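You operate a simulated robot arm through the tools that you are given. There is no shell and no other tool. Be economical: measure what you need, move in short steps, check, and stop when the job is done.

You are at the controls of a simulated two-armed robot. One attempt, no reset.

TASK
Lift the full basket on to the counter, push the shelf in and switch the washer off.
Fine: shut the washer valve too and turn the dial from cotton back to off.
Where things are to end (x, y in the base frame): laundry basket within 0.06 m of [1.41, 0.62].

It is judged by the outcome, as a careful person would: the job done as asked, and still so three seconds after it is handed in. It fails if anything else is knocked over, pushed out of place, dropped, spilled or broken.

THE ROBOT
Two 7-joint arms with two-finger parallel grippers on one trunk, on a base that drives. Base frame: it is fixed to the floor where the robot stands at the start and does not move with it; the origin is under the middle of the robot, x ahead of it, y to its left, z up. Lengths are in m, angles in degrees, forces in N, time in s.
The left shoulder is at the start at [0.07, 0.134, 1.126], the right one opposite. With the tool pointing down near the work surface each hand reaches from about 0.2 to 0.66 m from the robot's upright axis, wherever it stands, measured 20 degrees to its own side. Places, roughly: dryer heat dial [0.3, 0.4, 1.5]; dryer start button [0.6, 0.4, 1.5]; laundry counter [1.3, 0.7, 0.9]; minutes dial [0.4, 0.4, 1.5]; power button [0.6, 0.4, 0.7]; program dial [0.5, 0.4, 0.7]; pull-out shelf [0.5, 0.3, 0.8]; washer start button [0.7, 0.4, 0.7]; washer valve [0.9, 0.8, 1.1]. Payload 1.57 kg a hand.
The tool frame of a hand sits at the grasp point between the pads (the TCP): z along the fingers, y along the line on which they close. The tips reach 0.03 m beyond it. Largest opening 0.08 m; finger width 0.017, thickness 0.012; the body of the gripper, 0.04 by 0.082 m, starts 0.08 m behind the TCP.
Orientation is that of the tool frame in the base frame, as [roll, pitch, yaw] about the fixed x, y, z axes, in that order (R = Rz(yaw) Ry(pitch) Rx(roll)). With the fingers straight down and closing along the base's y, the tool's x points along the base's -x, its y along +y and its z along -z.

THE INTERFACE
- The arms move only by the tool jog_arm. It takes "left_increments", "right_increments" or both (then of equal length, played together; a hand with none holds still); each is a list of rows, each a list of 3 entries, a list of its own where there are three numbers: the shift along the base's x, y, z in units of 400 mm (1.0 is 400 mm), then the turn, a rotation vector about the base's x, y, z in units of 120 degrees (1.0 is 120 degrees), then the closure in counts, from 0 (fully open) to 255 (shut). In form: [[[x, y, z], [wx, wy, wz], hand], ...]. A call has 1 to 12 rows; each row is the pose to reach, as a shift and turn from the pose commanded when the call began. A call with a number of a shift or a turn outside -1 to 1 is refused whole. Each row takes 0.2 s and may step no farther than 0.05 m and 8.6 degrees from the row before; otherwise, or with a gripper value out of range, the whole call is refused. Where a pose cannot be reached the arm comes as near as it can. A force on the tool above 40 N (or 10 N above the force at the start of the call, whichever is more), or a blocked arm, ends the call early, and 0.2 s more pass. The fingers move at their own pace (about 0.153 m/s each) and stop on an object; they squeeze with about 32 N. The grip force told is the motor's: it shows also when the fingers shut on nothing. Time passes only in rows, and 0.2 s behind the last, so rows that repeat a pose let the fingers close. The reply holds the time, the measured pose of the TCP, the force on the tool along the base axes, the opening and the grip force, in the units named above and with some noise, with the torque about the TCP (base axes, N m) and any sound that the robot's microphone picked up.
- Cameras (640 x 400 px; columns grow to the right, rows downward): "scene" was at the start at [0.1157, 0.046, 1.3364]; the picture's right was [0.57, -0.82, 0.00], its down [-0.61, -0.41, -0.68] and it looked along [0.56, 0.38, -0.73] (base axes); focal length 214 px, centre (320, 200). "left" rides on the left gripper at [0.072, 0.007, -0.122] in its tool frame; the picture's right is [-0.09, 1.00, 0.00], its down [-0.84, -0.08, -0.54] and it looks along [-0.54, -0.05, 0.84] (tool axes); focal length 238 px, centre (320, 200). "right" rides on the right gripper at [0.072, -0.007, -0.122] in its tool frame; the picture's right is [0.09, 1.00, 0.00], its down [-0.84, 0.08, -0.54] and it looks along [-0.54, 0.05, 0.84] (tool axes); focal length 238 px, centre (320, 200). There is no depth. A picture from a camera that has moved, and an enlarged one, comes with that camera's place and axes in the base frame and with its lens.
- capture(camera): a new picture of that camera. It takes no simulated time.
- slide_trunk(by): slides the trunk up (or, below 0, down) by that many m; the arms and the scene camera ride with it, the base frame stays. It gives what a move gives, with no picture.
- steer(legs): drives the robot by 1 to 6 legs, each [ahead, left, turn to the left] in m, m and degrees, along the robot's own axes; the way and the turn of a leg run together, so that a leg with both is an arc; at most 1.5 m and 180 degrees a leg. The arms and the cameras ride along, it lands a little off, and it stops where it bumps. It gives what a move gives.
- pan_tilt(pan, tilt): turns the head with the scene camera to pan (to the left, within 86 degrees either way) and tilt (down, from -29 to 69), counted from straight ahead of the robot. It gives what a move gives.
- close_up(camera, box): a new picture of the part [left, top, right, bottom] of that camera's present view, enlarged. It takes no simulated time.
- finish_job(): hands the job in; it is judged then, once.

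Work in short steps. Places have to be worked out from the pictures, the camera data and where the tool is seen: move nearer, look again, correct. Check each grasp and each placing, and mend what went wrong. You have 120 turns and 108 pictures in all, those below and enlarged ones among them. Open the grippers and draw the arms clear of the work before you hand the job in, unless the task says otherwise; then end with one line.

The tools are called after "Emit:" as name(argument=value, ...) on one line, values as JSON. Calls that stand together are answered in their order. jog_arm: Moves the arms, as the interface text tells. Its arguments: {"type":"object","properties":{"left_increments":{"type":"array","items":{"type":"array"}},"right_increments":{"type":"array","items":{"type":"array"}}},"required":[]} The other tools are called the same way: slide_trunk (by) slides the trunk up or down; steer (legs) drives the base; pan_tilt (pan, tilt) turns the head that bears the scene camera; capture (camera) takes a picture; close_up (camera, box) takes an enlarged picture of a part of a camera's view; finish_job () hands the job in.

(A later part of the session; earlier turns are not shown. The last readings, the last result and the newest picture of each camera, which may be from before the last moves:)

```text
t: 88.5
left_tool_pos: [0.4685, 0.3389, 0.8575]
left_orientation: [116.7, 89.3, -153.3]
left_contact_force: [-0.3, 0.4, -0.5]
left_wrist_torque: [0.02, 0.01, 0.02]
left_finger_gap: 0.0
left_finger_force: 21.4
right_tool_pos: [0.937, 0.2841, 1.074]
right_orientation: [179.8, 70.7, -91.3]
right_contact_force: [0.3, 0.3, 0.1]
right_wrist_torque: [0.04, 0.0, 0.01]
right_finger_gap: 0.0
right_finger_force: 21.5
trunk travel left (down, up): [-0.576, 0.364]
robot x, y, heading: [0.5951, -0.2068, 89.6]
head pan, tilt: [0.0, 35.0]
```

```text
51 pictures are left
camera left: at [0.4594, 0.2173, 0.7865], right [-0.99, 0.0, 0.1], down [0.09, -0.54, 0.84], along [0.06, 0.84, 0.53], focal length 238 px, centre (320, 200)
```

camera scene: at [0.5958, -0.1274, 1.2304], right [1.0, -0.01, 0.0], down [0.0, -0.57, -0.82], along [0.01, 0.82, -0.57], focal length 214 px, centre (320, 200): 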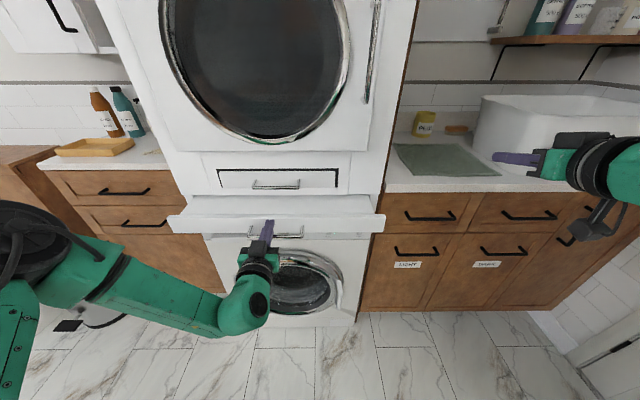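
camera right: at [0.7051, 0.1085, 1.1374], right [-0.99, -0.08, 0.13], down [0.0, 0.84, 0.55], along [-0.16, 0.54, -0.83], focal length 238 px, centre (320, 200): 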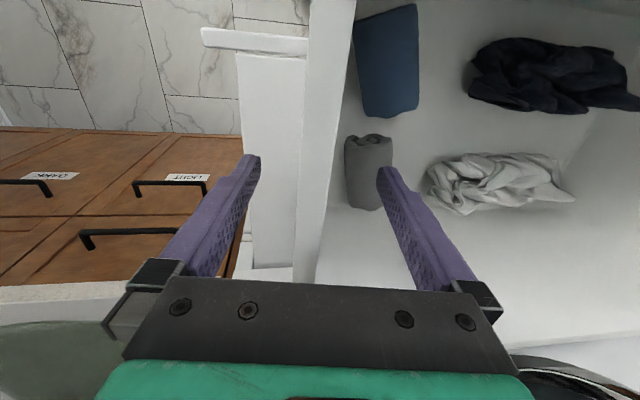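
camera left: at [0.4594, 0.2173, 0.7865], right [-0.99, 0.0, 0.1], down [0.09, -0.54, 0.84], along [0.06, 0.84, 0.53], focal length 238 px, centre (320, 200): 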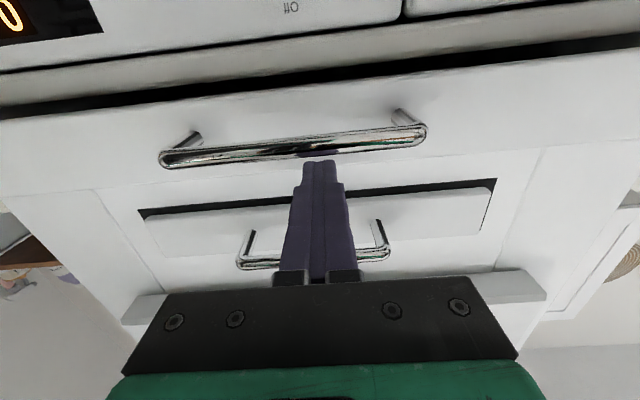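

A slit of a few cm is left. I continue in 2 cm steps.

Emit:
steer(legs=[[0.02, 0, 0]])

Emit:
steer(legs=[[0.015, 0, 0]])

Emit:
capture(camera="left")

```text
t: 89.3
left_tool_pos: [0.4674, 0.3576, 0.8586]
left_orientation: [112.8, 89.3, -157.4]
left_contact_force: [-0.2, -1.1, -0.1]
left_wrist_torque: [0.02, 0.01, -0.03]
left_finger_gap: 0.0
left_finger_force: 21.0
right_tool_pos: [0.9364, 0.3024, 1.0735]
right_orientation: [179.8, 70.9, -91.1]
right_contact_force: [-0.9, -0.2, -0.6]
right_wrist_torque: [-0.02, 0.01, 0.02]
right_finger_gap: 0.0
right_finger_force: 21.1
trunk travel left (down, up): [-0.576, 0.364]
robot x, y, heading: [0.5923, -0.1907, 89.7]
head pan, tilt: [0.0, 35.0]
```

```text
t: 90.1
left_tool_pos: [0.4675, 0.3691, 0.8582]
left_orientation: [113.4, 89.3, -156.7]
left_contact_force: [-0.9, -20.0, -1.7]
left_wrist_torque: [-0.03, -0.1, 0.07]
left_finger_gap: 0.0
left_finger_force: 20.6
right_tool_pos: [0.9375, 0.315, 1.0751]
right_orientation: [179.9, 71.0, -91.1]
right_contact_force: [0.5, -0.1, 0.0]
right_wrist_torque: [-0.03, -0.02, -0.03]
right_finger_gap: 0.0
right_finger_force: 21.6
trunk travel left (down, up): [-0.576, 0.364]
robot x, y, heading: [0.5951, -0.1717, 89.8]
head pan, tilt: [0.0, 35.0]
```

```text
50 pictures are left
camera left: at [0.4595, 0.2485, 0.7874], right [-0.99, 0.0, 0.1], down [0.09, -0.54, 0.84], along [0.06, 0.84, 0.54], focal length 238 px, centre (320, 200)
```

left: 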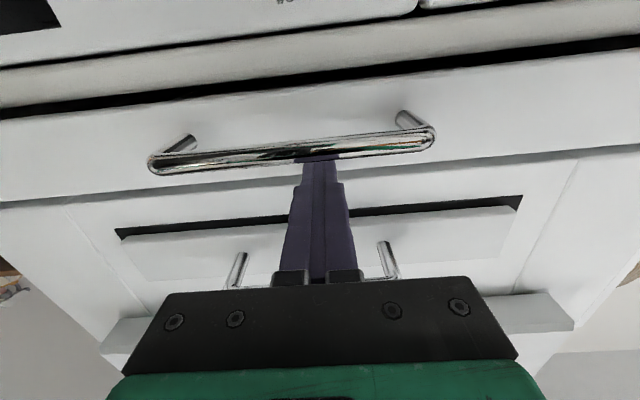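

A 20 N reaction: the shelf is home. I back off and inspect shelf and washer panel.

Emit:
steer(legs=[[-0.3, 0, 0]])

Emit:
slide_trunk(by=-0.15)

Emit:
capture(camera="scene")

Emit:
capture(camera="left")

```text
t: 92.1
left_tool_pos: [0.466, 0.08, 0.8572]
left_orientation: [126.4, 89.2, -143.8]
left_contact_force: [-0.7, 0.2, -0.7]
left_wrist_torque: [0.02, -0.01, -0.01]
left_finger_gap: 0.0
left_finger_force: 21.5
right_tool_pos: [0.9362, 0.025, 1.0726]
right_orientation: [179.9, 70.8, -91.4]
right_contact_force: [0.2, -0.4, 0.0]
right_wrist_torque: [-0.01, -0.03, -0.03]
right_finger_gap: 0.0001
right_finger_force: 21.6
trunk travel left (down, up): [-0.576, 0.364]
robot x, y, heading: [0.5934, -0.4658, 89.9]
head pan, tilt: [0.0, 35.0]
```

```text
t: 93.8
left_tool_pos: [0.4654, 0.0795, 0.706]
left_orientation: [126.7, 89.2, -143.6]
left_contact_force: [-0.5, -0.9, -0.3]
left_wrist_torque: [0.01, -0.02, -0.02]
left_finger_gap: 0.0
left_finger_force: 21.2
right_tool_pos: [0.9369, 0.0251, 0.9236]
right_orientation: [179.8, 70.8, -91.3]
right_contact_force: [-0.4, 0.3, 0.4]
right_wrist_torque: [0.0, 0.01, 0.02]
right_finger_gap: 0.0
right_finger_force: 21.8
trunk travel left (down, up): [-0.426, 0.514]
robot x, y, heading: [0.5955, -0.4653, 89.8]
head pan, tilt: [0.0, 35.0]
```

```text
49 pictures are left
camera scene: at [0.5945, -0.3267, 1.0804], right [1.0, -0.01, 0.0], down [0.0, -0.57, -0.82], along [0.01, 0.82, -0.57], focal length 214 px, centre (320, 200)
```

scene: 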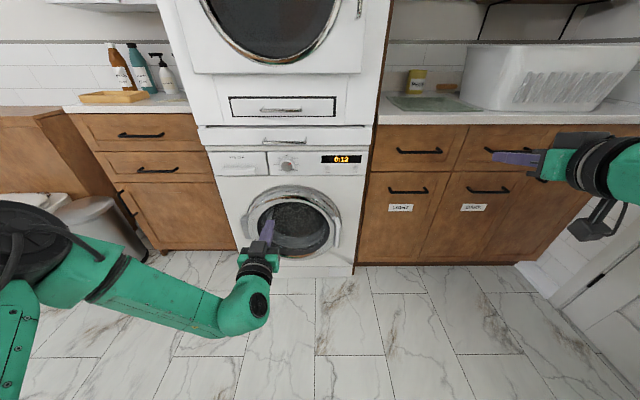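

```text
48 pictures are left
camera left: at [0.4582, -0.0425, 0.636], right [-0.99, 0.0, 0.1], down [0.08, -0.54, 0.84], along [0.06, 0.84, 0.53], focal length 238 px, centre (320, 200)
```

left: 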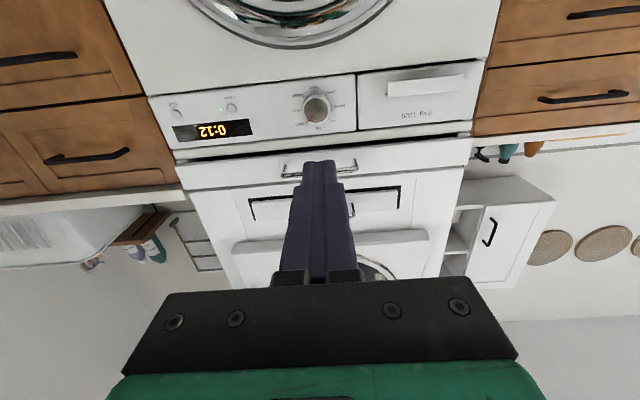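

Shelf is fully in. I zoom in on the washer panel from both cameras.

Emit:
close_up(camera="scene", box=[200, 125, 380, 215])

Emit:
close_up(camera="left", box=[140, 60, 380, 210])

```text
3.56 times, centred on (290, 170) of scene
camera zoom: at [0.5945, -0.3267, 1.0804], right [1.0, -0.01, 0.0], down [0.0, -0.57, -0.82], along [0.01, 0.82, -0.57], focal length 763 px, centre (427, 307)
```

zoom: 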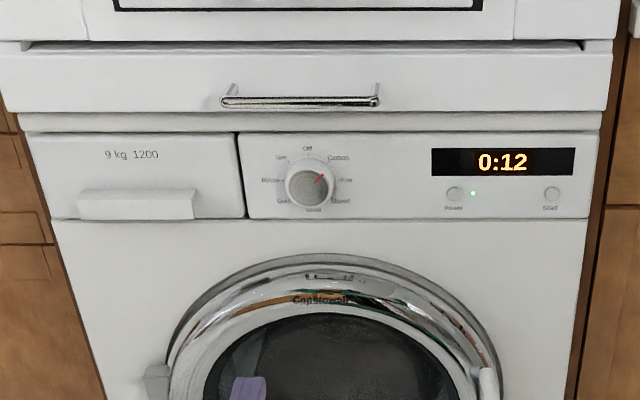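

```text
2.67 times, centred on (260, 135) of left
camera zoom: at [0.4582, -0.0425, 0.636], right [-0.99, 0.0, 0.1], down [0.08, -0.54, 0.84], along [0.06, 0.84, 0.53], focal length 636 px, centre (480, 373)
```

zoom: 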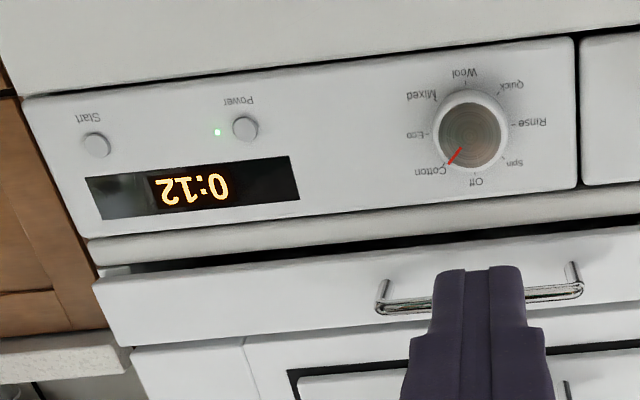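

Shelf closed. Dial ≈(0.479, 0.41, 0.728), pointer on Cotton (45° right of Off, which is at 12 o'clock) → turn 45° counter-clockwise; Power button ≈(0.632, 0.415, 0.711). I test in free space whether the left hand can roll −45° about y, opening it too.

Emit:
jog_arm(left_increments=[[[0, -0.05, 0.02], [0, 0, 0], 0], [[0, -0.1, 0.02], [0, 0, 0], 0], [[0, -0.1, 0.02], [0, -0.0625, 0], 0], [[0, -0.1, 0.02], [0, -0.125, 0], 0], [[0, -0.1, 0.02], [0, -0.1875, 0], 0], [[0, -0.1, 0.02], [0, -0.25, 0], 0], [[0, -0.1, 0.02], [0, -0.3125, 0], 0], [[0, -0.1, 0.02], [0, -0.375, 0], 0]])

Emit:
capture(camera="left")

```text
t: 95.6
left_tool_pos: [0.4517, 0.0314, 0.7548]
left_orientation: [-90.5, 45.8, -0.9]
left_contact_force: [0.5, 0.8, -0.1]
left_wrist_torque: [-0.01, 0.01, -0.01]
left_finger_gap: 0.0803
left_finger_force: 0.0
left hand out of reach, approached as far as the arm can: row 7, 8
right_tool_pos: [0.9348, 0.0239, 0.9233]
right_orientation: [179.8, 70.8, -91.2]
right_contact_force: [-0.1, -0.3, 0.9]
right_wrist_torque: [0.01, -0.04, -0.02]
right_finger_gap: 0.0
right_finger_force: 21.2
trunk travel left (down, up): [-0.426, 0.514]
robot x, y, heading: [0.5913, -0.4638, 89.6]
head pan, tilt: [0.0, 35.0]
```

```text
45 pictures are left
camera left: at [0.4948, -0.091, 0.6989], right [-0.78, 0.0, -0.63], down [-0.53, -0.53, 0.66], along [-0.33, 0.85, 0.42], focal length 238 px, centre (320, 200)
```

left: 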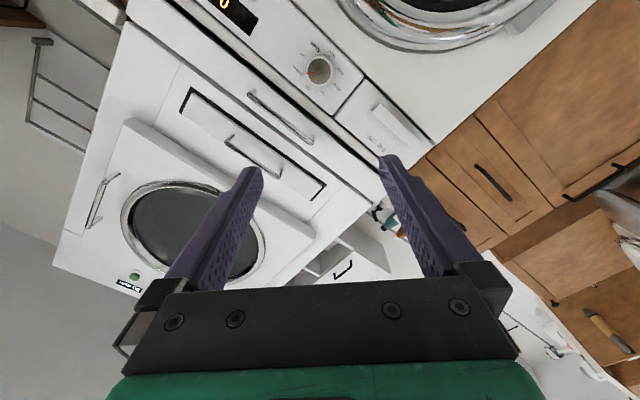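

The roll works but position drifted since the hand is too low relative to the shoulder. I lower the trunk 0.15 m, raise the hand accordingly and undo the roll, to see if it is then reached exactly.

Emit:
slide_trunk(by=-0.15)

Emit:
jog_arm(left_increments=[[[0, 0, 0.05], [0, 0, 0], 0], [[0, 0, 0.1], [0, 0, 0], 0], [[0, 0, 0.15], [0, 0, 0], 0], [[0, 0, 0.2], [0, 0, 0], 0], [[0, 0, 0.25], [0, 0, 0], 0], [[0, 0, 0.3], [0, 0, 0], 0], [[0, 0, 0.35], [0, 0, 0], 0], [[0, 0, 0.4], [0, 0, 0], 0]])

```text
t: 97.4
left_tool_pos: [0.4517, 0.0303, 0.6038]
left_orientation: [-90.6, 45.9, -1.0]
left_contact_force: [-0.2, 0.8, -0.7]
left_wrist_torque: [-0.01, 0.02, 0.0]
left_finger_gap: 0.0799
left_finger_force: 0.0
right_tool_pos: [0.9364, 0.0243, 0.7737]
right_orientation: [179.8, 70.8, -91.2]
right_contact_force: [-0.2, -0.5, -0.1]
right_wrist_torque: [0.01, -0.01, 0.01]
right_finger_gap: 0.0
right_finger_force: 21.0
trunk travel left (down, up): [-0.276, 0.664]
robot x, y, heading: [0.5927, -0.4636, 89.7]
head pan, tilt: [0.0, 35.0]
```

```text
t: 99.2
left_tool_pos: [0.4489, 0.0323, 0.7639]
left_orientation: [-90.5, 45.8, -0.8]
left_contact_force: [0.2, 0.8, 0.8]
left_wrist_torque: [-0.01, 0.03, -0.02]
left_finger_gap: 0.0801
left_finger_force: 0.0
right_tool_pos: [0.936, 0.0241, 0.7741]
right_orientation: [179.8, 70.8, -91.3]
right_contact_force: [0.0, 0.4, -0.6]
right_wrist_torque: [-0.04, -0.02, 0.02]
right_finger_gap: 0.0001
right_finger_force: 20.8
trunk travel left (down, up): [-0.276, 0.664]
robot x, y, heading: [0.594, -0.4652, 89.6]
head pan, tilt: [0.0, 35.0]
```

Reached exactly now. I roll back +45° (start orientation) and centre on the dial axis: x 0.479, z 0.728.

Emit:
jog_arm(left_increments=[[[0.0125, 0, -0.015], [0, 0.0625, 0], 0], [[0.025, 0, -0.03], [0, 0.125, 0], 0], [[0.0375, 0, -0.045], [0, 0.1875, 0], 0], [[0.05, 0, -0.06], [0, 0.25, 0], 0], [[0.0625, 0, -0.075], [0, 0.3125, 0], 0], [[0.075, 0, -0.09], [0, 0.375, 0], 0]])

Emit:
capture(camera="left")

Emit:
pan_tilt(pan=0, tilt=15)

Emit:
capture(camera="scene")

```text
t: 100.6
left_tool_pos: [0.4804, 0.0305, 0.7273]
left_orientation: [124.5, 88.8, -145.3]
left_contact_force: [-0.9, -0.2, 0.0]
left_wrist_torque: [0.01, 0.02, -0.03]
left_finger_gap: 0.08
left_finger_force: 0.1
right_tool_pos: [0.9345, 0.0252, 0.7735]
right_orientation: [179.8, 70.8, -91.2]
right_contact_force: [-0.3, 0.0, -0.2]
right_wrist_torque: [-0.01, -0.03, -0.02]
right_finger_gap: 0.0
right_finger_force: 21.0
trunk travel left (down, up): [-0.276, 0.664]
robot x, y, heading: [0.5933, -0.4597, 89.6]
head pan, tilt: [0.0, 35.0]
```

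```text
44 pictures are left
camera left: at [0.4723, -0.0909, 0.6572], right [-0.99, 0.0, 0.11], down [0.09, -0.53, 0.84], along [0.06, 0.85, 0.53], focal length 238 px, centre (320, 200)
```

left: 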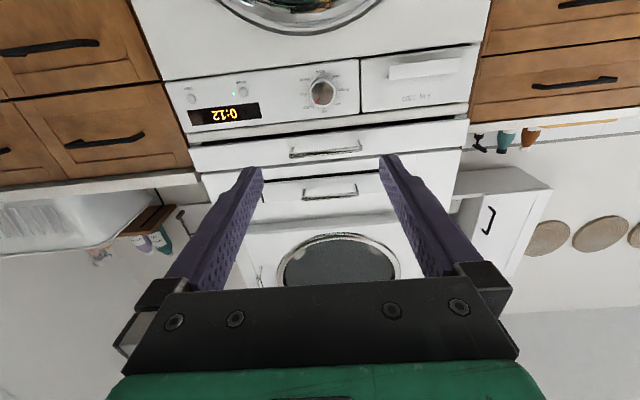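

```text
t: 101.4
left_tool_pos: [0.4819, 0.0309, 0.7271]
left_orientation: [130.0, 88.9, -140.1]
left_contact_force: [0.1, -0.4, -1.3]
left_wrist_torque: [-0.03, 0.03, -0.02]
left_finger_gap: 0.0799
left_finger_force: 0.1
right_tool_pos: [0.935, 0.0242, 0.774]
right_orientation: [179.7, 70.7, -91.2]
right_contact_force: [0.2, 0.1, 0.3]
right_wrist_torque: [0.05, 0.0, -0.01]
right_finger_gap: 0.0001
right_finger_force: 21.3
trunk travel left (down, up): [-0.276, 0.664]
robot x, y, heading: [0.5941, -0.4683, 89.5]
head pan, tilt: [0.0, 15.0]
```

```text
43 pictures are left
camera scene: at [0.5946, -0.3213, 0.9623], right [1.0, -0.01, 0.0], down [0.0, -0.26, -0.97], along [0.01, 0.97, -0.26], focal length 214 px, centre (320, 200)
```

scene: 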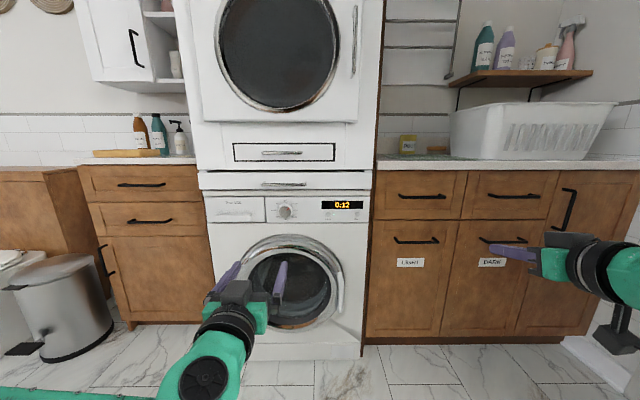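

Right hand must be kept clear of the cabinets: I raise it 0.3 m, then drive 0.27 m forward and look at alignment.

Emit:
jog_arm(right_increments=[[[0, 0, 0.1], [0, 0, 0], 255], [[0, 0, 0.2], [0, 0, 0], 255], [[0, 0, 0.3], [0, 0, 0], 255], [[0, 0, 0.4], [0, 0, 0], 255], [[0, 0, 0.5], [0, 0, 0], 255], [[0, 0, 0.6], [0, 0, 0], 255], [[0, 0, 0.7], [0, 0, 0], 255], [[0, 0, 0.78], [0, 0, 0], 255]])

Emit:
steer(legs=[[0.27, 0, 0.3]])

Emit:
capture(camera="left")

Emit:
close_up(camera="scene", box=[160, 170, 400, 320])

```text
t: 103.2
left_tool_pos: [0.4805, 0.0314, 0.7281]
left_orientation: [127.8, 89.0, -142.2]
left_contact_force: [-0.1, 0.8, -0.3]
left_wrist_torque: [0.01, -0.03, 0.0]
left_finger_gap: 0.0799
left_finger_force: 0.1
right_tool_pos: [0.9391, 0.0177, 1.0034]
right_orientation: [178.7, 70.9, -92.6]
right_contact_force: [0.3, 0.2, 1.0]
right_wrist_torque: [0.0, 0.02, -0.01]
right_finger_gap: 0.0001
right_finger_force: 21.3
right hand out of reach, approached as far as the arm can: row 6, 7, 8
trunk travel left (down, up): [-0.276, 0.664]
robot x, y, heading: [0.5916, -0.4667, 89.7]
head pan, tilt: [0.0, 15.0]
```

```text
t: 105.1
left_tool_pos: [0.4769, 0.2951, 0.728]
left_orientation: [130.0, 89.0, -139.7]
left_contact_force: [-0.3, 0.0, 0.6]
left_wrist_torque: [0.0, -0.03, 0.02]
left_finger_gap: 0.0799
left_finger_force: 0.1
right_tool_pos: [0.9354, 0.2858, 1.0034]
right_orientation: [178.7, 70.9, -92.2]
right_contact_force: [-0.1, -0.9, 0.3]
right_wrist_torque: [-0.01, 0.01, -0.01]
right_finger_gap: 0.0001
right_finger_force: 21.7
trunk travel left (down, up): [-0.276, 0.664]
robot x, y, heading: [0.5935, -0.2005, 90.2]
head pan, tilt: [0.0, 15.0]
```

```text
42 pictures are left
camera left: at [0.4701, 0.1727, 0.657], right [-0.99, -0.01, 0.11], down [0.09, -0.53, 0.84], along [0.05, 0.85, 0.53], focal length 238 px, centre (320, 200)
```

left: 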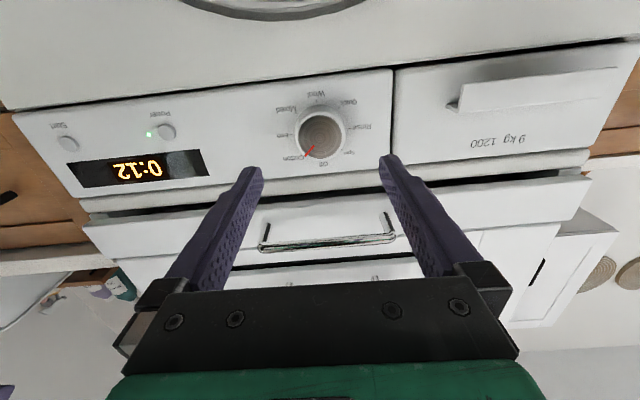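

```text
2.67 times, centred on (280, 245) of scene
camera zoom: at [0.5941, -0.0563, 0.9623], right [1.0, 0.0, 0.0], down [0.0, -0.26, -0.97], along [0.0, 0.97, -0.26], focal length 572 px, centre (427, 80)
```

zoom: 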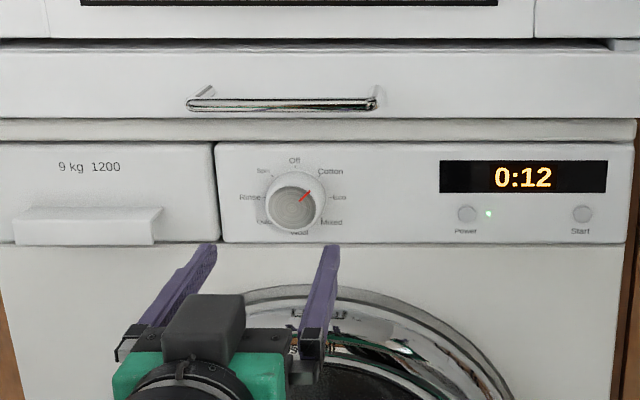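

Dial centre refined to (0.4745, ~0.405, 0.723). I adjust and drive 0.085 m so the fingers pass either side of the dial.

Emit:
jog_arm(left_increments=[[[-0.006, 0, -0.012], [0, 0, 0], 0], [[-0.006, 0, -0.012], [0, 0, 0], 0]])

Emit:
steer(legs=[[0.085, 0, 0]])

Emit:
capture(camera="left")

Emit:
close_up(camera="scene", box=[160, 190, 400, 340])

```text
t: 105.7
left_tool_pos: [0.4746, 0.2951, 0.7237]
left_orientation: [128.7, 89.0, -141.0]
left_contact_force: [1.1, -0.8, 0.3]
left_wrist_torque: [-0.01, 0.02, 0.02]
left_finger_gap: 0.08
left_finger_force: 0.0
right_tool_pos: [0.935, 0.2863, 1.0033]
right_orientation: [178.7, 70.9, -92.2]
right_contact_force: [-0.1, -0.9, -0.1]
right_wrist_torque: [0.03, 0.06, 0.03]
right_finger_gap: 0.0
right_finger_force: 21.5
trunk travel left (down, up): [-0.276, 0.664]
robot x, y, heading: [0.5979, -0.2029, 90.1]
head pan, tilt: [0.0, 15.0]
```

```text
t: 106.8
left_tool_pos: [0.4744, 0.381, 0.7226]
left_orientation: [130.3, 88.9, -139.3]
left_contact_force: [-0.7, -0.4, -0.5]
left_wrist_torque: [0.02, -0.02, -0.01]
left_finger_gap: 0.08
left_finger_force: 0.0
right_tool_pos: [0.9352, 0.3718, 1.0022]
right_orientation: [178.7, 71.0, -92.1]
right_contact_force: [-0.1, 0.5, -0.6]
right_wrist_torque: [-0.02, -0.01, 0.02]
right_finger_gap: 0.0001
right_finger_force: 21.5
trunk travel left (down, up): [-0.276, 0.664]
robot x, y, heading: [0.594, -0.1164, 90.1]
head pan, tilt: [0.0, 15.0]
```

```text
40 pictures are left
camera left: at [0.4675, 0.2583, 0.6524], right [-0.99, -0.01, 0.11], down [0.09, -0.53, 0.84], along [0.05, 0.85, 0.53], focal length 238 px, centre (320, 200)
```

left: 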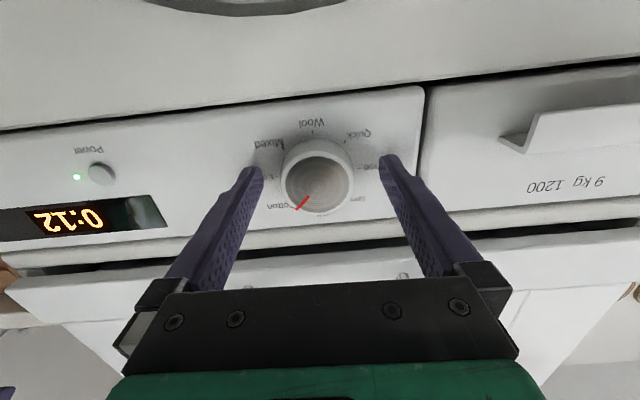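

```text
2.67 times, centred on (280, 265) of scene
camera zoom: at [0.5939, 0.0292, 0.9623], right [1.0, 0.0, 0.0], down [0.0, -0.26, -0.97], along [0.0, 0.97, -0.26], focal length 572 px, centre (427, 27)
```

zoom: 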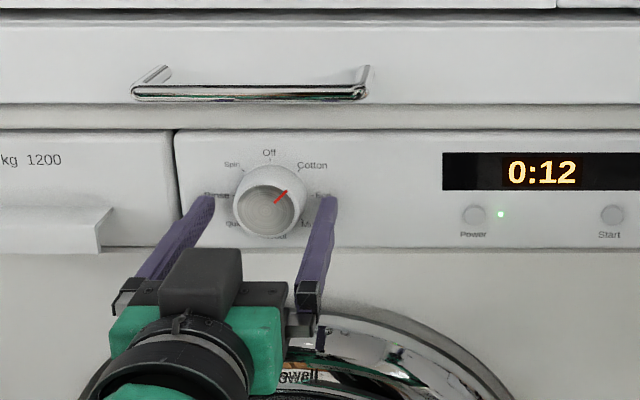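

Fingertips are on both sides of the dial, ~16 mm past its front (dial centre z≈0.726). I nudge +5 mm forward, +3 mm up and close.

Emit:
jog_arm(left_increments=[[[0, 0.012, 0.006], [0, 0, 0], 0], [[0, 0.012, 0.006], [0, 0, 0], 60], [[0, 0.012, 0.006], [0, 0, 0], 120], [[0, 0.012, 0.006], [0, 0, 0], 180], [[0, 0.012, 0.006], [0, 0, 0], 255], [[0, 0.012, 0.006], [0, 0, 0], 255]])

Emit:
capture(camera="left")

```text
t: 108.2
left_tool_pos: [0.4768, 0.3836, 0.7266]
left_orientation: [123.4, 88.8, -146.3]
left_contact_force: [12.6, -5.5, -2.6]
left_wrist_torque: [0.24, -0.04, -1.37]
left_finger_gap: 0.0517
left_finger_force: 45.8
right_tool_pos: [0.9383, 0.3707, 1.0024]
right_orientation: [178.3, 70.9, -92.5]
right_contact_force: [-0.4, -0.7, -1.0]
right_wrist_torque: [-0.02, -0.01, 0.0]
right_finger_gap: 0.0
right_finger_force: 21.0
trunk travel left (down, up): [-0.276, 0.664]
robot x, y, heading: [0.5928, -0.1189, 90.1]
head pan, tilt: [0.0, 15.0]
```

```text
38 pictures are left
camera left: at [0.469, 0.2617, 0.656], right [-0.99, 0.0, 0.11], down [0.09, -0.53, 0.84], along [0.06, 0.85, 0.53], focal length 238 px, centre (320, 200)
```

left: 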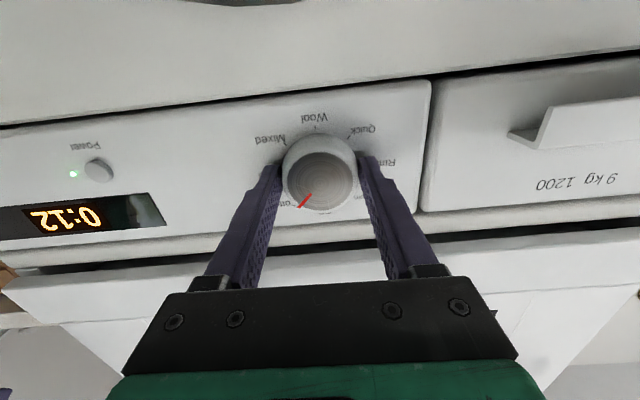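

Dial held (52 mm). I turn −45° about y (counter-clockwise) with the grip kept.

Emit:
jog_arm(left_increments=[[[0, 0, 0], [0, -0.0625, 0], 255], [[0, 0, 0], [0, -0.125, 0], 255], [[0, 0, 0], [0, -0.1875, 0], 255], [[0, 0, 0], [0, -0.25, 0], 255], [[0, 0, 0], [0, -0.3125, 0], 255], [[0, 0, 0], [0, -0.375, 0], 255], [[0, 0, 0], [0, -0.375, 0], 255]])

Emit:
close_up(camera="scene", box=[160, 190, 400, 340])

```text
t: 109.8
left_tool_pos: [0.4768, 0.3828, 0.7267]
left_orientation: [-91.1, 45.9, -1.0]
left_contact_force: [16.9, -13.1, -4.1]
left_wrist_torque: [0.26, 0.04, -0.44]
left_finger_gap: 0.0514
left_finger_force: 45.1
right_tool_pos: [0.9376, 0.3698, 1.0025]
right_orientation: [178.2, 71.0, -92.6]
right_contact_force: [-1.0, -0.2, 0.1]
right_wrist_torque: [-0.03, -0.02, 0.01]
right_finger_gap: 0.0001
right_finger_force: 21.6
trunk travel left (down, up): [-0.276, 0.664]
robot x, y, heading: [0.5976, -0.1146, 90.1]
head pan, tilt: [0.0, 15.0]
```

```text
2.67 times, centred on (280, 265) of scene
camera zoom: at [0.5964, 0.0269, 0.9627], right [1.0, 0.0, 0.0], down [0.0, -0.26, -0.97], along [0.0, 0.97, -0.26], focal length 572 px, centre (427, 27)
```

zoom: 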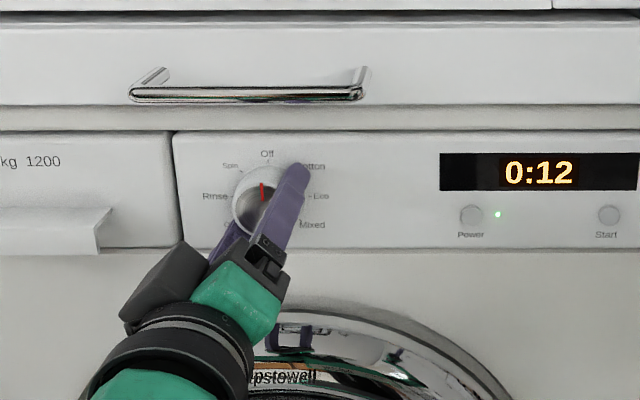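

The pointer now points up to Off. I open and back out, then check.

Emit:
jog_arm(left_increments=[[[0, 0, 0], [0, 0, 0], 40], [[0, 0, 0], [0, 0, 0], 20], [[0, 0, 0], [0, 0, 0], 20]])

Emit:
steer(legs=[[-0.1, 0, 0]])

Emit:
close_up(camera="scene", box=[200, 190, 400, 315])

```text
t: 110.6
left_tool_pos: [0.4733, 0.3845, 0.7241]
left_orientation: [-91.4, 45.8, -1.2]
left_contact_force: [-0.2, -27.6, -23.6]
left_wrist_torque: [0.08, 0.47, -0.53]
left_finger_gap: 0.0599
left_finger_force: 0.0
right_tool_pos: [0.9348, 0.3717, 1.0041]
right_orientation: [178.8, 71.0, -92.0]
right_contact_force: [0.6, 0.1, 0.5]
right_wrist_torque: [0.0, 0.0, -0.03]
right_finger_gap: 0.0
right_finger_force: 20.9
trunk travel left (down, up): [-0.276, 0.664]
robot x, y, heading: [0.5947, -0.1131, 90.2]
head pan, tilt: [0.0, 15.0]
```

```text
t: 111.7
left_tool_pos: [0.475, 0.2834, 0.726]
left_orientation: [-90.9, 45.7, -0.7]
left_contact_force: [0.5, -0.1, 0.0]
left_wrist_torque: [0.0, -0.05, -0.02]
left_finger_gap: 0.0738
left_finger_force: 0.1
right_tool_pos: [0.935, 0.2705, 1.0032]
right_orientation: [178.7, 71.0, -92.1]
right_contact_force: [0.3, 0.1, -0.8]
right_wrist_torque: [0.01, -0.01, -0.02]
right_finger_gap: 0.0
right_finger_force: 21.1
trunk travel left (down, up): [-0.276, 0.664]
robot x, y, heading: [0.5926, -0.2197, 90.1]
head pan, tilt: [0.0, 15.0]
```

```text
3.20 times, centred on (300, 252) of scene
camera zoom: at [0.594, -0.0729, 0.9625], right [1.0, 0.0, 0.0], down [0.0, -0.26, -0.97], along [0.0, 0.97, -0.26], focal length 686 px, centre (384, 32)
```

zoom: 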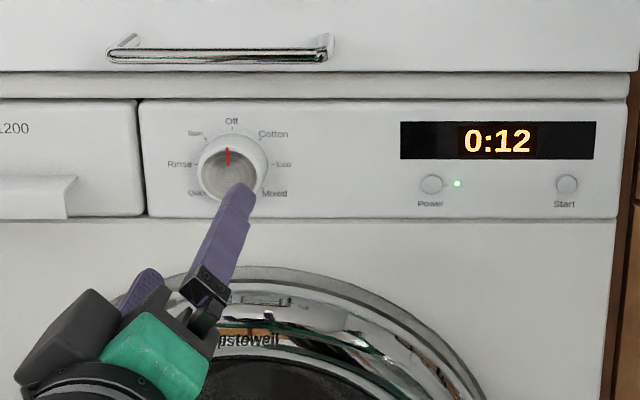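

Dial is at Off. Now the Power button at ≈(0.631, 0.415, 0.7075): I close the fingers, lower 18 mm, and drive right 0.155 m.

Emit:
jog_arm(left_increments=[[[0, 0, -0.02], [0, 0, 0], 255], [[0, 0, -0.046], [0, 0, 0], 255], [[0, 0, -0.046], [0, 0, 0], 255], [[0, 0, -0.046], [0, 0, 0], 255]])

Emit:
steer(legs=[[0, -0.155, 0]])

Emit:
capture(camera="left")

Emit:
close_up(camera="scene", box=[160, 190, 360, 315])

```text
t: 112.7
left_tool_pos: [0.4748, 0.2862, 0.7073]
left_orientation: [-91.1, 45.8, -0.9]
left_contact_force: [0.2, -0.1, -0.2]
left_wrist_torque: [0.01, 0.0, -0.01]
left_finger_gap: 0.0002
left_finger_force: 20.9
right_tool_pos: [0.9339, 0.2712, 1.0027]
right_orientation: [178.7, 71.0, -92.1]
right_contact_force: [-0.4, 0.9, 0.2]
right_wrist_torque: [0.01, 0.03, 0.01]
right_finger_gap: 0.0001
right_finger_force: 21.1
trunk travel left (down, up): [-0.276, 0.664]
robot x, y, heading: [0.5942, -0.2164, 90.0]
head pan, tilt: [0.0, 15.0]
```

```text
t: 114.2
left_tool_pos: [0.6297, 0.2852, 0.7069]
left_orientation: [-91.1, 45.8, -0.8]
left_contact_force: [0.0, 0.4, 0.5]
left_wrist_torque: [0.01, -0.04, 0.09]
left_finger_gap: 0.0002
left_finger_force: 21.0
right_tool_pos: [1.0915, 0.272, 1.0034]
right_orientation: [178.6, 71.1, -92.0]
right_contact_force: [0.2, -0.2, 0.0]
right_wrist_torque: [0.03, 0.03, 0.02]
right_finger_gap: 0.0
right_finger_force: 21.1
trunk travel left (down, up): [-0.276, 0.664]
robot x, y, heading: [0.7494, -0.2164, 90.2]
head pan, tilt: [0.0, 15.0]
```

```text
35 pictures are left
camera left: at [0.6759, 0.1631, 0.653], right [-0.78, -0.01, -0.63], down [-0.53, -0.53, 0.66], along [-0.34, 0.85, 0.41], focal length 238 px, centre (320, 200)
```

left: 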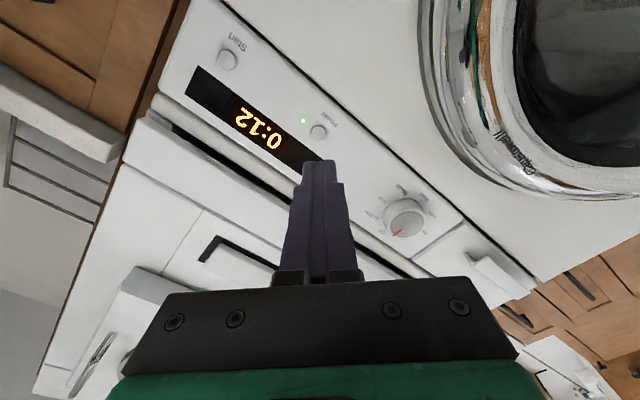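

```text
3.20 times, centred on (260, 252) of scene
camera zoom: at [0.7516, -0.0716, 0.9624], right [1.0, 0.0, 0.0], down [0.0, -0.26, -0.97], along [0.0, 0.97, -0.26], focal length 686 px, centre (512, 32)
```

zoom: 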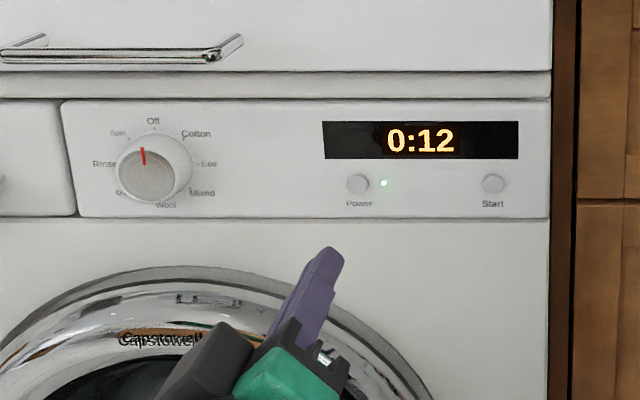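

Aligned with the Power button within 2 mm. I drive 0.085 m to just in front of it.

Emit:
steer(legs=[[0.085, 0, 0]])

Emit:
capture(camera="left")

Emit:
close_up(camera="scene", box=[160, 200, 360, 325])

```text
t: 115.2
left_tool_pos: [0.6296, 0.3712, 0.7073]
left_orientation: [-91.2, 45.8, -0.8]
left_contact_force: [-0.8, -0.2, -1.0]
left_wrist_torque: [0.0, 0.01, -0.02]
left_finger_gap: 0.0
left_finger_force: 21.0
right_tool_pos: [1.0902, 0.3596, 1.0015]
right_orientation: [178.6, 71.0, -91.8]
right_contact_force: [-0.9, 0.1, -0.9]
right_wrist_torque: [0.04, 0.0, -0.01]
right_finger_gap: 0.0001
right_finger_force: 21.2
trunk travel left (down, up): [-0.276, 0.664]
robot x, y, heading: [0.7544, -0.1339, 90.3]
head pan, tilt: [0.0, 15.0]
```

```text
33 pictures are left
camera left: at [0.6743, 0.2491, 0.6526], right [-0.78, -0.01, -0.63], down [-0.53, -0.53, 0.66], along [-0.34, 0.85, 0.41], focal length 238 px, centre (320, 200)
```

left: 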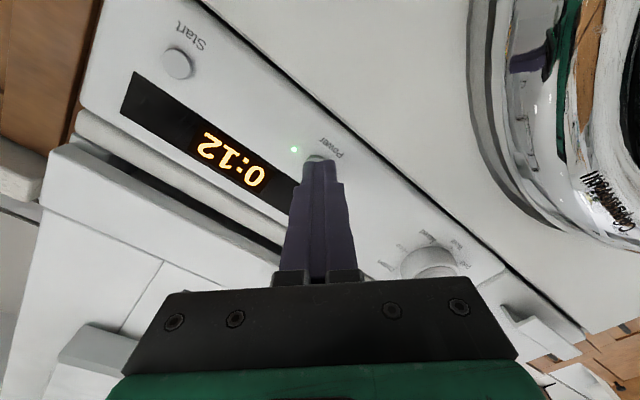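

```text
3.20 times, centred on (260, 262) of scene
camera zoom: at [0.7503, 0.0148, 0.9622], right [1.0, 0.01, 0.0], down [0.0, -0.26, -0.97], along [-0.01, 0.97, -0.26], focal length 686 px, centre (512, 0)
```

zoom: 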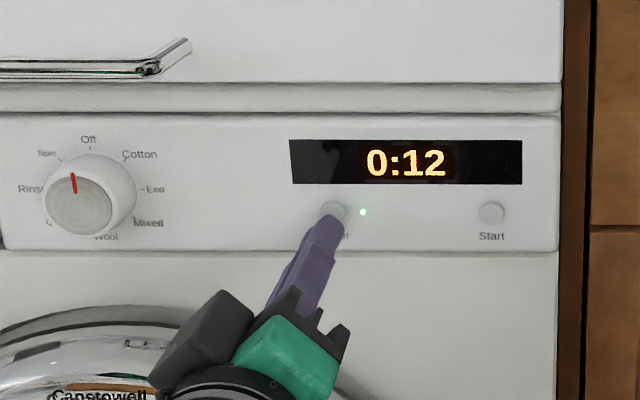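

The tip is right in front of the button. I press forward slowly, up to 20 mm.

Emit:
jog_arm(left_increments=[[[0, 0.01, 0], [0, 0, 0], 255], [[0, 0.02, 0], [0, 0, 0], 255], [[0, 0.03, 0], [0, 0, 0], 255], [[0, 0.04, 0], [0, 0, 0], 255], [[0, 0.05, 0], [0, 0, 0], 255]])

Emit:
close_up(camera="scene", box=[160, 200, 360, 325])

```text
t: 116.4
left_tool_pos: [0.6289, 0.3833, 0.7072]
left_orientation: [-91.3, 45.7, -1.1]
left_contact_force: [-3.8, -18.6, 0.5]
left_wrist_torque: [0.19, -0.04, 0.16]
left_finger_gap: 0.0
left_finger_force: 21.7
right_tool_pos: [1.0889, 0.3561, 1.005]
right_orientation: [178.8, 71.0, -91.7]
right_contact_force: [0.0, -1.5, 0.1]
right_wrist_torque: [-0.01, 0.0, 0.0]
right_finger_gap: 0.0001
right_finger_force: 21.9
trunk travel left (down, up): [-0.276, 0.664]
robot x, y, heading: [0.7519, -0.1327, 90.5]
head pan, tilt: [0.0, 15.0]
heard: click
stopped in row 5 (left hand): the force on the tool passed its limit at 46 N (the readings are from after the stop); the commanded pose is now the measured one
```

```text
3.20 times, centred on (260, 262) of scene
camera zoom: at [0.749, 0.0099, 0.963], right [1.0, 0.01, 0.0], down [0.0, -0.26, -0.97], along [-0.01, 0.97, -0.26], focal length 686 px, centre (512, 0)
```

zoom: 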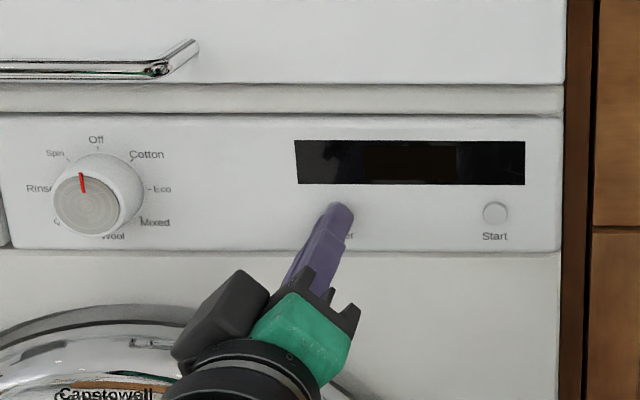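

Click heard and the display went dark. I retreat straight back and verify.

Emit:
steer(legs=[[-0.3, 0, 0]])

Emit:
close_up(camera="scene", box=[160, 170, 360, 295])

```text
t: 118.5
left_tool_pos: [0.6303, 0.0903, 0.7047]
left_orientation: [-91.7, 45.8, -1.1]
left_contact_force: [0.3, -0.6, 0.3]
left_wrist_torque: [-0.02, 0.01, 0.02]
left_finger_gap: 0.0
left_finger_force: 21.0
right_tool_pos: [1.0902, 0.0624, 1.0025]
right_orientation: [178.8, 71.1, -91.7]
right_contact_force: [-0.7, -0.3, 0.2]
right_wrist_torque: [-0.02, 0.01, -0.03]
right_finger_gap: 0.0
right_finger_force: 21.4
trunk travel left (down, up): [-0.276, 0.664]
robot x, y, heading: [0.7517, -0.429, 90.3]
head pan, tilt: [0.0, 15.0]
```

```text
3.20 times, centred on (260, 232) of scene
camera zoom: at [0.7521, -0.2832, 0.9625], right [1.0, 0.01, 0.0], down [0.0, -0.26, -0.97], along [-0.01, 0.97, -0.26], focal length 686 px, centre (512, 96)
```

zoom: 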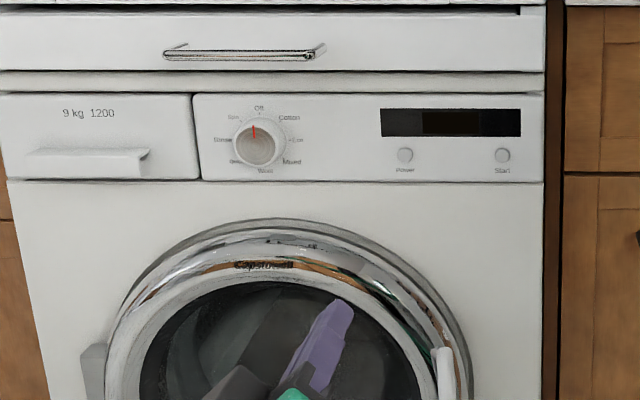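

Washer is off and the dial is at Off. For the valve I plan to use the right arm; I test in free space that it can point forward at shoulder height near my midline.

Emit:
jog_arm(right_increments=[[[-0.072, 0, -0.078], [0.02, 0, 0], 255], [[-0.144, 0, -0.156], [0.04, 0, 0], 255], [[-0.216, 0, -0.234], [0.06, 0, 0], 255], [[-0.288, 0, -0.312], [0.08, 0, 0], 255], [[-0.36, 0, -0.39], [0.1, 0, 0], 255], [[-0.432, 0, -0.468], [0.12, 0, 0], 255], [[-0.504, 0, -0.546], [0.14, 0, 0], 255], [[-0.575, 0, -0.625], [0.158, 0, 0], 255]])

Emit:
jog_arm(right_increments=[[[0, 0.08, 0], [0, 0, 0], 255], [[0, 0.16, 0], [0, 0, 0], 255], [[0, 0.24, 0], [0, 0, 0], 255], [[0, 0.32, 0], [0, 0, 0], 255], [[0, 0.4, 0], [0, 0, 0], 255], [[0, 0.48, 0], [0, 0, 0], 255]])

```text
t: 120.3
left_tool_pos: [0.6312, 0.0914, 0.7047]
left_orientation: [-91.8, 45.8, -1.2]
left_contact_force: [-0.4, 0.3, -0.3]
left_wrist_torque: [0.0, 0.0, -0.01]
left_finger_gap: 0.0002
left_finger_force: 21.1
right_tool_pos: [0.8584, 0.0648, 0.7524]
right_orientation: [95.9, 89.5, -174.3]
right_contact_force: [-0.2, 0.1, 0.3]
right_wrist_torque: [-0.05, 0.02, 0.02]
right_finger_gap: 0.0002
right_finger_force: 21.1
trunk travel left (down, up): [-0.276, 0.664]
robot x, y, heading: [0.7539, -0.4242, 90.7]
head pan, tilt: [0.0, 15.0]
```

```text
t: 121.7
left_tool_pos: [0.6307, 0.0911, 0.7039]
left_orientation: [-91.8, 45.8, -1.2]
left_contact_force: [-0.7, -0.2, -1.0]
left_wrist_torque: [-0.01, 0.01, -0.01]
left_finger_gap: 0.0002
left_finger_force: 21.1
right_tool_pos: [0.8612, 0.255, 0.7521]
right_orientation: [101.4, 89.4, -168.8]
right_contact_force: [-0.3, -0.3, 0.5]
right_wrist_torque: [-0.04, 0.03, -0.02]
right_finger_gap: 0.0001
right_finger_force: 21.5
trunk travel left (down, up): [-0.276, 0.664]
robot x, y, heading: [0.7527, -0.4282, 90.6]
head pan, tilt: [0.0, 15.0]
```

The right arm reaches 0.68 m ahead pointing forward, exactly. I now tuck the left hand (pointing down, near the body, as at the start) so it cannot touch the dryer, and turn the open right gripper for the valve later.

Emit:
jog_arm(left_increments=[[[-0.035, -0.056, 0.009], [-0.0625, 0, 0], 255], [[-0.07, -0.112, 0.018], [-0.125, 0, 0], 255], [[-0.105, -0.168, 0.027], [-0.1875, 0, 0], 255], [[-0.14, -0.224, 0.036], [-0.25, 0, 0], 255], [[-0.175, -0.28, 0.045], [-0.3125, 0, 0], 255], [[-0.21, -0.336, 0.054], [-0.375, 0, 0], 255], [[-0.245, -0.392, 0.063], [-0.4375, 0, 0], 255], [[-0.28, -0.448, 0.072], [-0.5, 0, 0], 255], [[-0.315, -0.504, 0.081], [-0.5625, 0, 0], 255], [[-0.35, -0.56, 0.09], [-0.625, 0, 0], 255], [[-0.385, -0.616, 0.099], [-0.6875, 0, 0], 255], [[-0.42, -0.67, 0.11], [-0.75, 0, 0], 255]])

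Emit:
pan_tilt(pan=40, tilt=30)

Emit:
capture(camera="scene")

```text
t: 124.3
left_tool_pos: [0.4635, -0.1785, 0.7479]
left_orientation: [179.1, -1.0, -46.0]
left_contact_force: [0.6, 0.5, -1.0]
left_wrist_torque: [-0.01, 0.0, 0.01]
left_finger_gap: 0.0
left_finger_force: 21.3
left hand out of reach, approached as far as the arm can: row 1, 2, 3, 4, 5, 6, 7
right_tool_pos: [0.8622, 0.2554, 0.753]
right_orientation: [98.5, 89.4, -171.5]
right_contact_force: [-0.5, -0.2, 0.3]
right_wrist_torque: [0.03, -0.01, 0.0]
right_finger_gap: 0.0
right_finger_force: 21.5
trunk travel left (down, up): [-0.276, 0.664]
robot x, y, heading: [0.7515, -0.4312, 90.9]
head pan, tilt: [0.0, 15.0]
```

```text
t: 125.3
left_tool_pos: [0.4624, -0.1777, 0.7481]
left_orientation: [179.2, -0.7, -45.9]
left_contact_force: [0.2, 0.2, -0.2]
left_wrist_torque: [-0.01, 0.04, 0.0]
left_finger_gap: 0.0002
left_finger_force: 21.7
right_tool_pos: [0.8606, 0.2555, 0.7531]
right_orientation: [99.2, 89.4, -171.1]
right_contact_force: [0.6, -0.2, -0.4]
right_wrist_torque: [0.03, -0.02, -0.05]
right_finger_gap: 0.0
right_finger_force: 20.9
trunk travel left (down, up): [-0.276, 0.664]
robot x, y, heading: [0.7556, -0.4306, 90.8]
head pan, tilt: [40.0, 30.0]
```

```text
29 pictures are left
camera scene: at [0.6942, -0.3074, 0.9382], right [0.76, 0.65, 0.0], down [0.32, -0.38, -0.87], along [-0.56, 0.66, -0.5], focal length 214 px, centre (320, 200)
```

scene: 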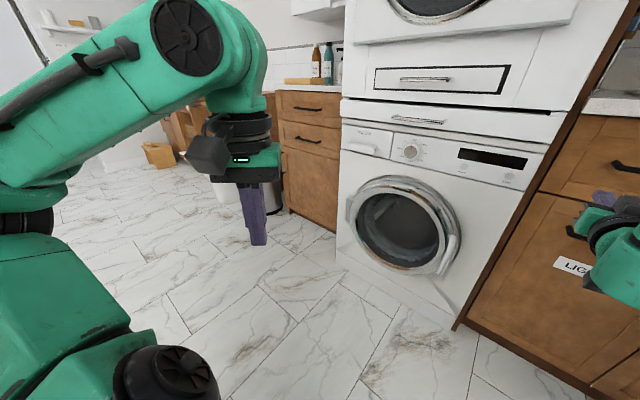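

Left arm is tucked. I back up a little, raise the trunk 0.30 m, and test rolling the right hand −90° (so the +90° clockwise valve turn ends with its camera below, clear of the cabinet side).

Emit:
steer(legs=[[-0.12, 0, -0.6]])

Emit:
slide_trunk(by=0.302)

Emit:
jog_arm(right_increments=[[[0, 0, 0], [0, -0.0625, 0], 80], [[0, 0, 0], [0, -0.125, 0], 80], [[0, 0, 0], [0, -0.1875, 0], 80], [[0, 0, 0], [0, -0.25, 0], 80], [[0, 0, 0], [0, -0.3125, 0], 80], [[0, 0, 0], [0, -0.375, 0], 80], [[0, 0, 0], [0, -0.4375, 0], 80], [[0, 0, 0], [0, -0.5, 0], 80], [[0, 0, 0], [0, -0.5625, 0], 80], [[0, 0, 0], [0, -0.625, 0], 80], [[0, 0, 0], [0, -0.6875, 0], 80], [[0, 0, 0], [0, -0.75, 0], 80]])

Emit:
pan_tilt(pan=-5, tilt=15)

Emit:
capture(camera="scene")

```text
t: 126.6
left_tool_pos: [0.4652, -0.2961, 0.7484]
left_orientation: [179.2, -0.7, -46.4]
left_contact_force: [-0.2, -0.1, 0.0]
left_wrist_torque: [0.01, -0.02, 0.03]
left_finger_gap: 0.0
left_finger_force: 21.3
right_tool_pos: [0.867, 0.1346, 0.7526]
right_orientation: [94.1, 89.6, -176.5]
right_contact_force: [-0.3, -0.1, 0.2]
right_wrist_torque: [0.0, 0.03, 0.01]
right_finger_gap: 0.0001
right_finger_force: 21.8
trunk travel left (down, up): [-0.276, 0.664]
robot x, y, heading: [0.7559, -0.5459, 90.2]
head pan, tilt: [40.0, 30.0]
```

```text
t: 129.6
left_tool_pos: [0.4662, -0.2948, 1.0495]
left_orientation: [179.1, -0.8, -46.3]
left_contact_force: [0.4, -0.4, -0.2]
left_wrist_torque: [0.05, -0.05, 0.03]
left_finger_gap: 0.0
left_finger_force: 21.0
right_tool_pos: [0.8694, 0.1353, 1.0543]
right_orientation: [99.6, 89.5, -171.3]
right_contact_force: [-0.5, -0.1, 0.9]
right_wrist_torque: [0.01, 0.02, -0.01]
right_finger_gap: 0.0002
right_finger_force: 21.4
trunk travel left (down, up): [-0.578, 0.362]
robot x, y, heading: [0.7534, -0.5496, 90.2]
head pan, tilt: [40.0, 30.0]
```

```text
t: 132.2
left_tool_pos: [0.4662, -0.2955, 1.0495]
left_orientation: [179.2, -0.8, -46.4]
left_contact_force: [-0.7, -0.5, -0.6]
left_wrist_torque: [0.0, 0.04, -0.01]
left_finger_gap: 0.0
left_finger_force: 20.9
right_tool_pos: [0.8725, 0.1296, 1.0522]
right_orientation: [-89.2, 0.4, -0.1]
right_contact_force: [-0.1, 0.2, 0.6]
right_wrist_torque: [0.04, 0.0, 0.0]
right_finger_gap: 0.0549
right_finger_force: 0.0
right hand out of reach, approached as far as the arm can: row 12
trunk travel left (down, up): [-0.578, 0.362]
robot x, y, heading: [0.7522, -0.547, 90.0]
head pan, tilt: [40.0, 30.0]
```

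```text
t: 133.3
left_tool_pos: [0.4664, -0.2954, 1.0486]
left_orientation: [179.1, -0.8, -46.5]
left_contact_force: [0.5, -0.1, 0.1]
left_wrist_torque: [-0.01, 0.02, 0.0]
left_finger_gap: 0.0001
left_finger_force: 21.2
right_tool_pos: [0.8737, 0.1298, 1.0519]
right_orientation: [-89.1, 0.7, 0.0]
right_contact_force: [0.3, 0.1, -0.4]
right_wrist_torque: [-0.03, 0.01, 0.02]
right_finger_gap: 0.055
right_finger_force: 0.1
trunk travel left (down, up): [-0.578, 0.362]
robot x, y, heading: [0.751, -0.5409, 90.1]
head pan, tilt: [-5.0, 15.0]
```

```text
28 pictures are left
camera scene: at [0.762, -0.4024, 1.2643], right [1.0, -0.09, 0.0], down [-0.02, -0.26, -0.97], along [0.08, 0.96, -0.26], focal length 214 px, centre (320, 200)
```

scene: 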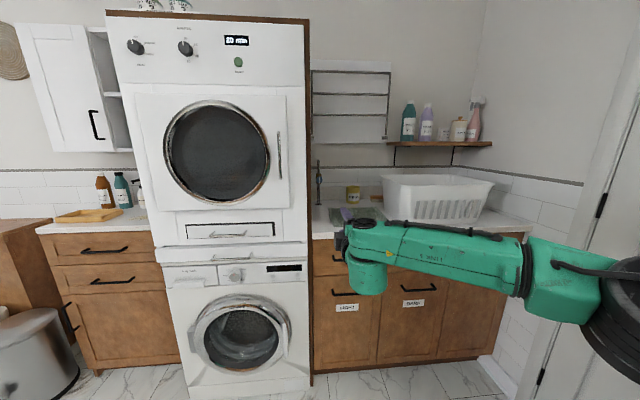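

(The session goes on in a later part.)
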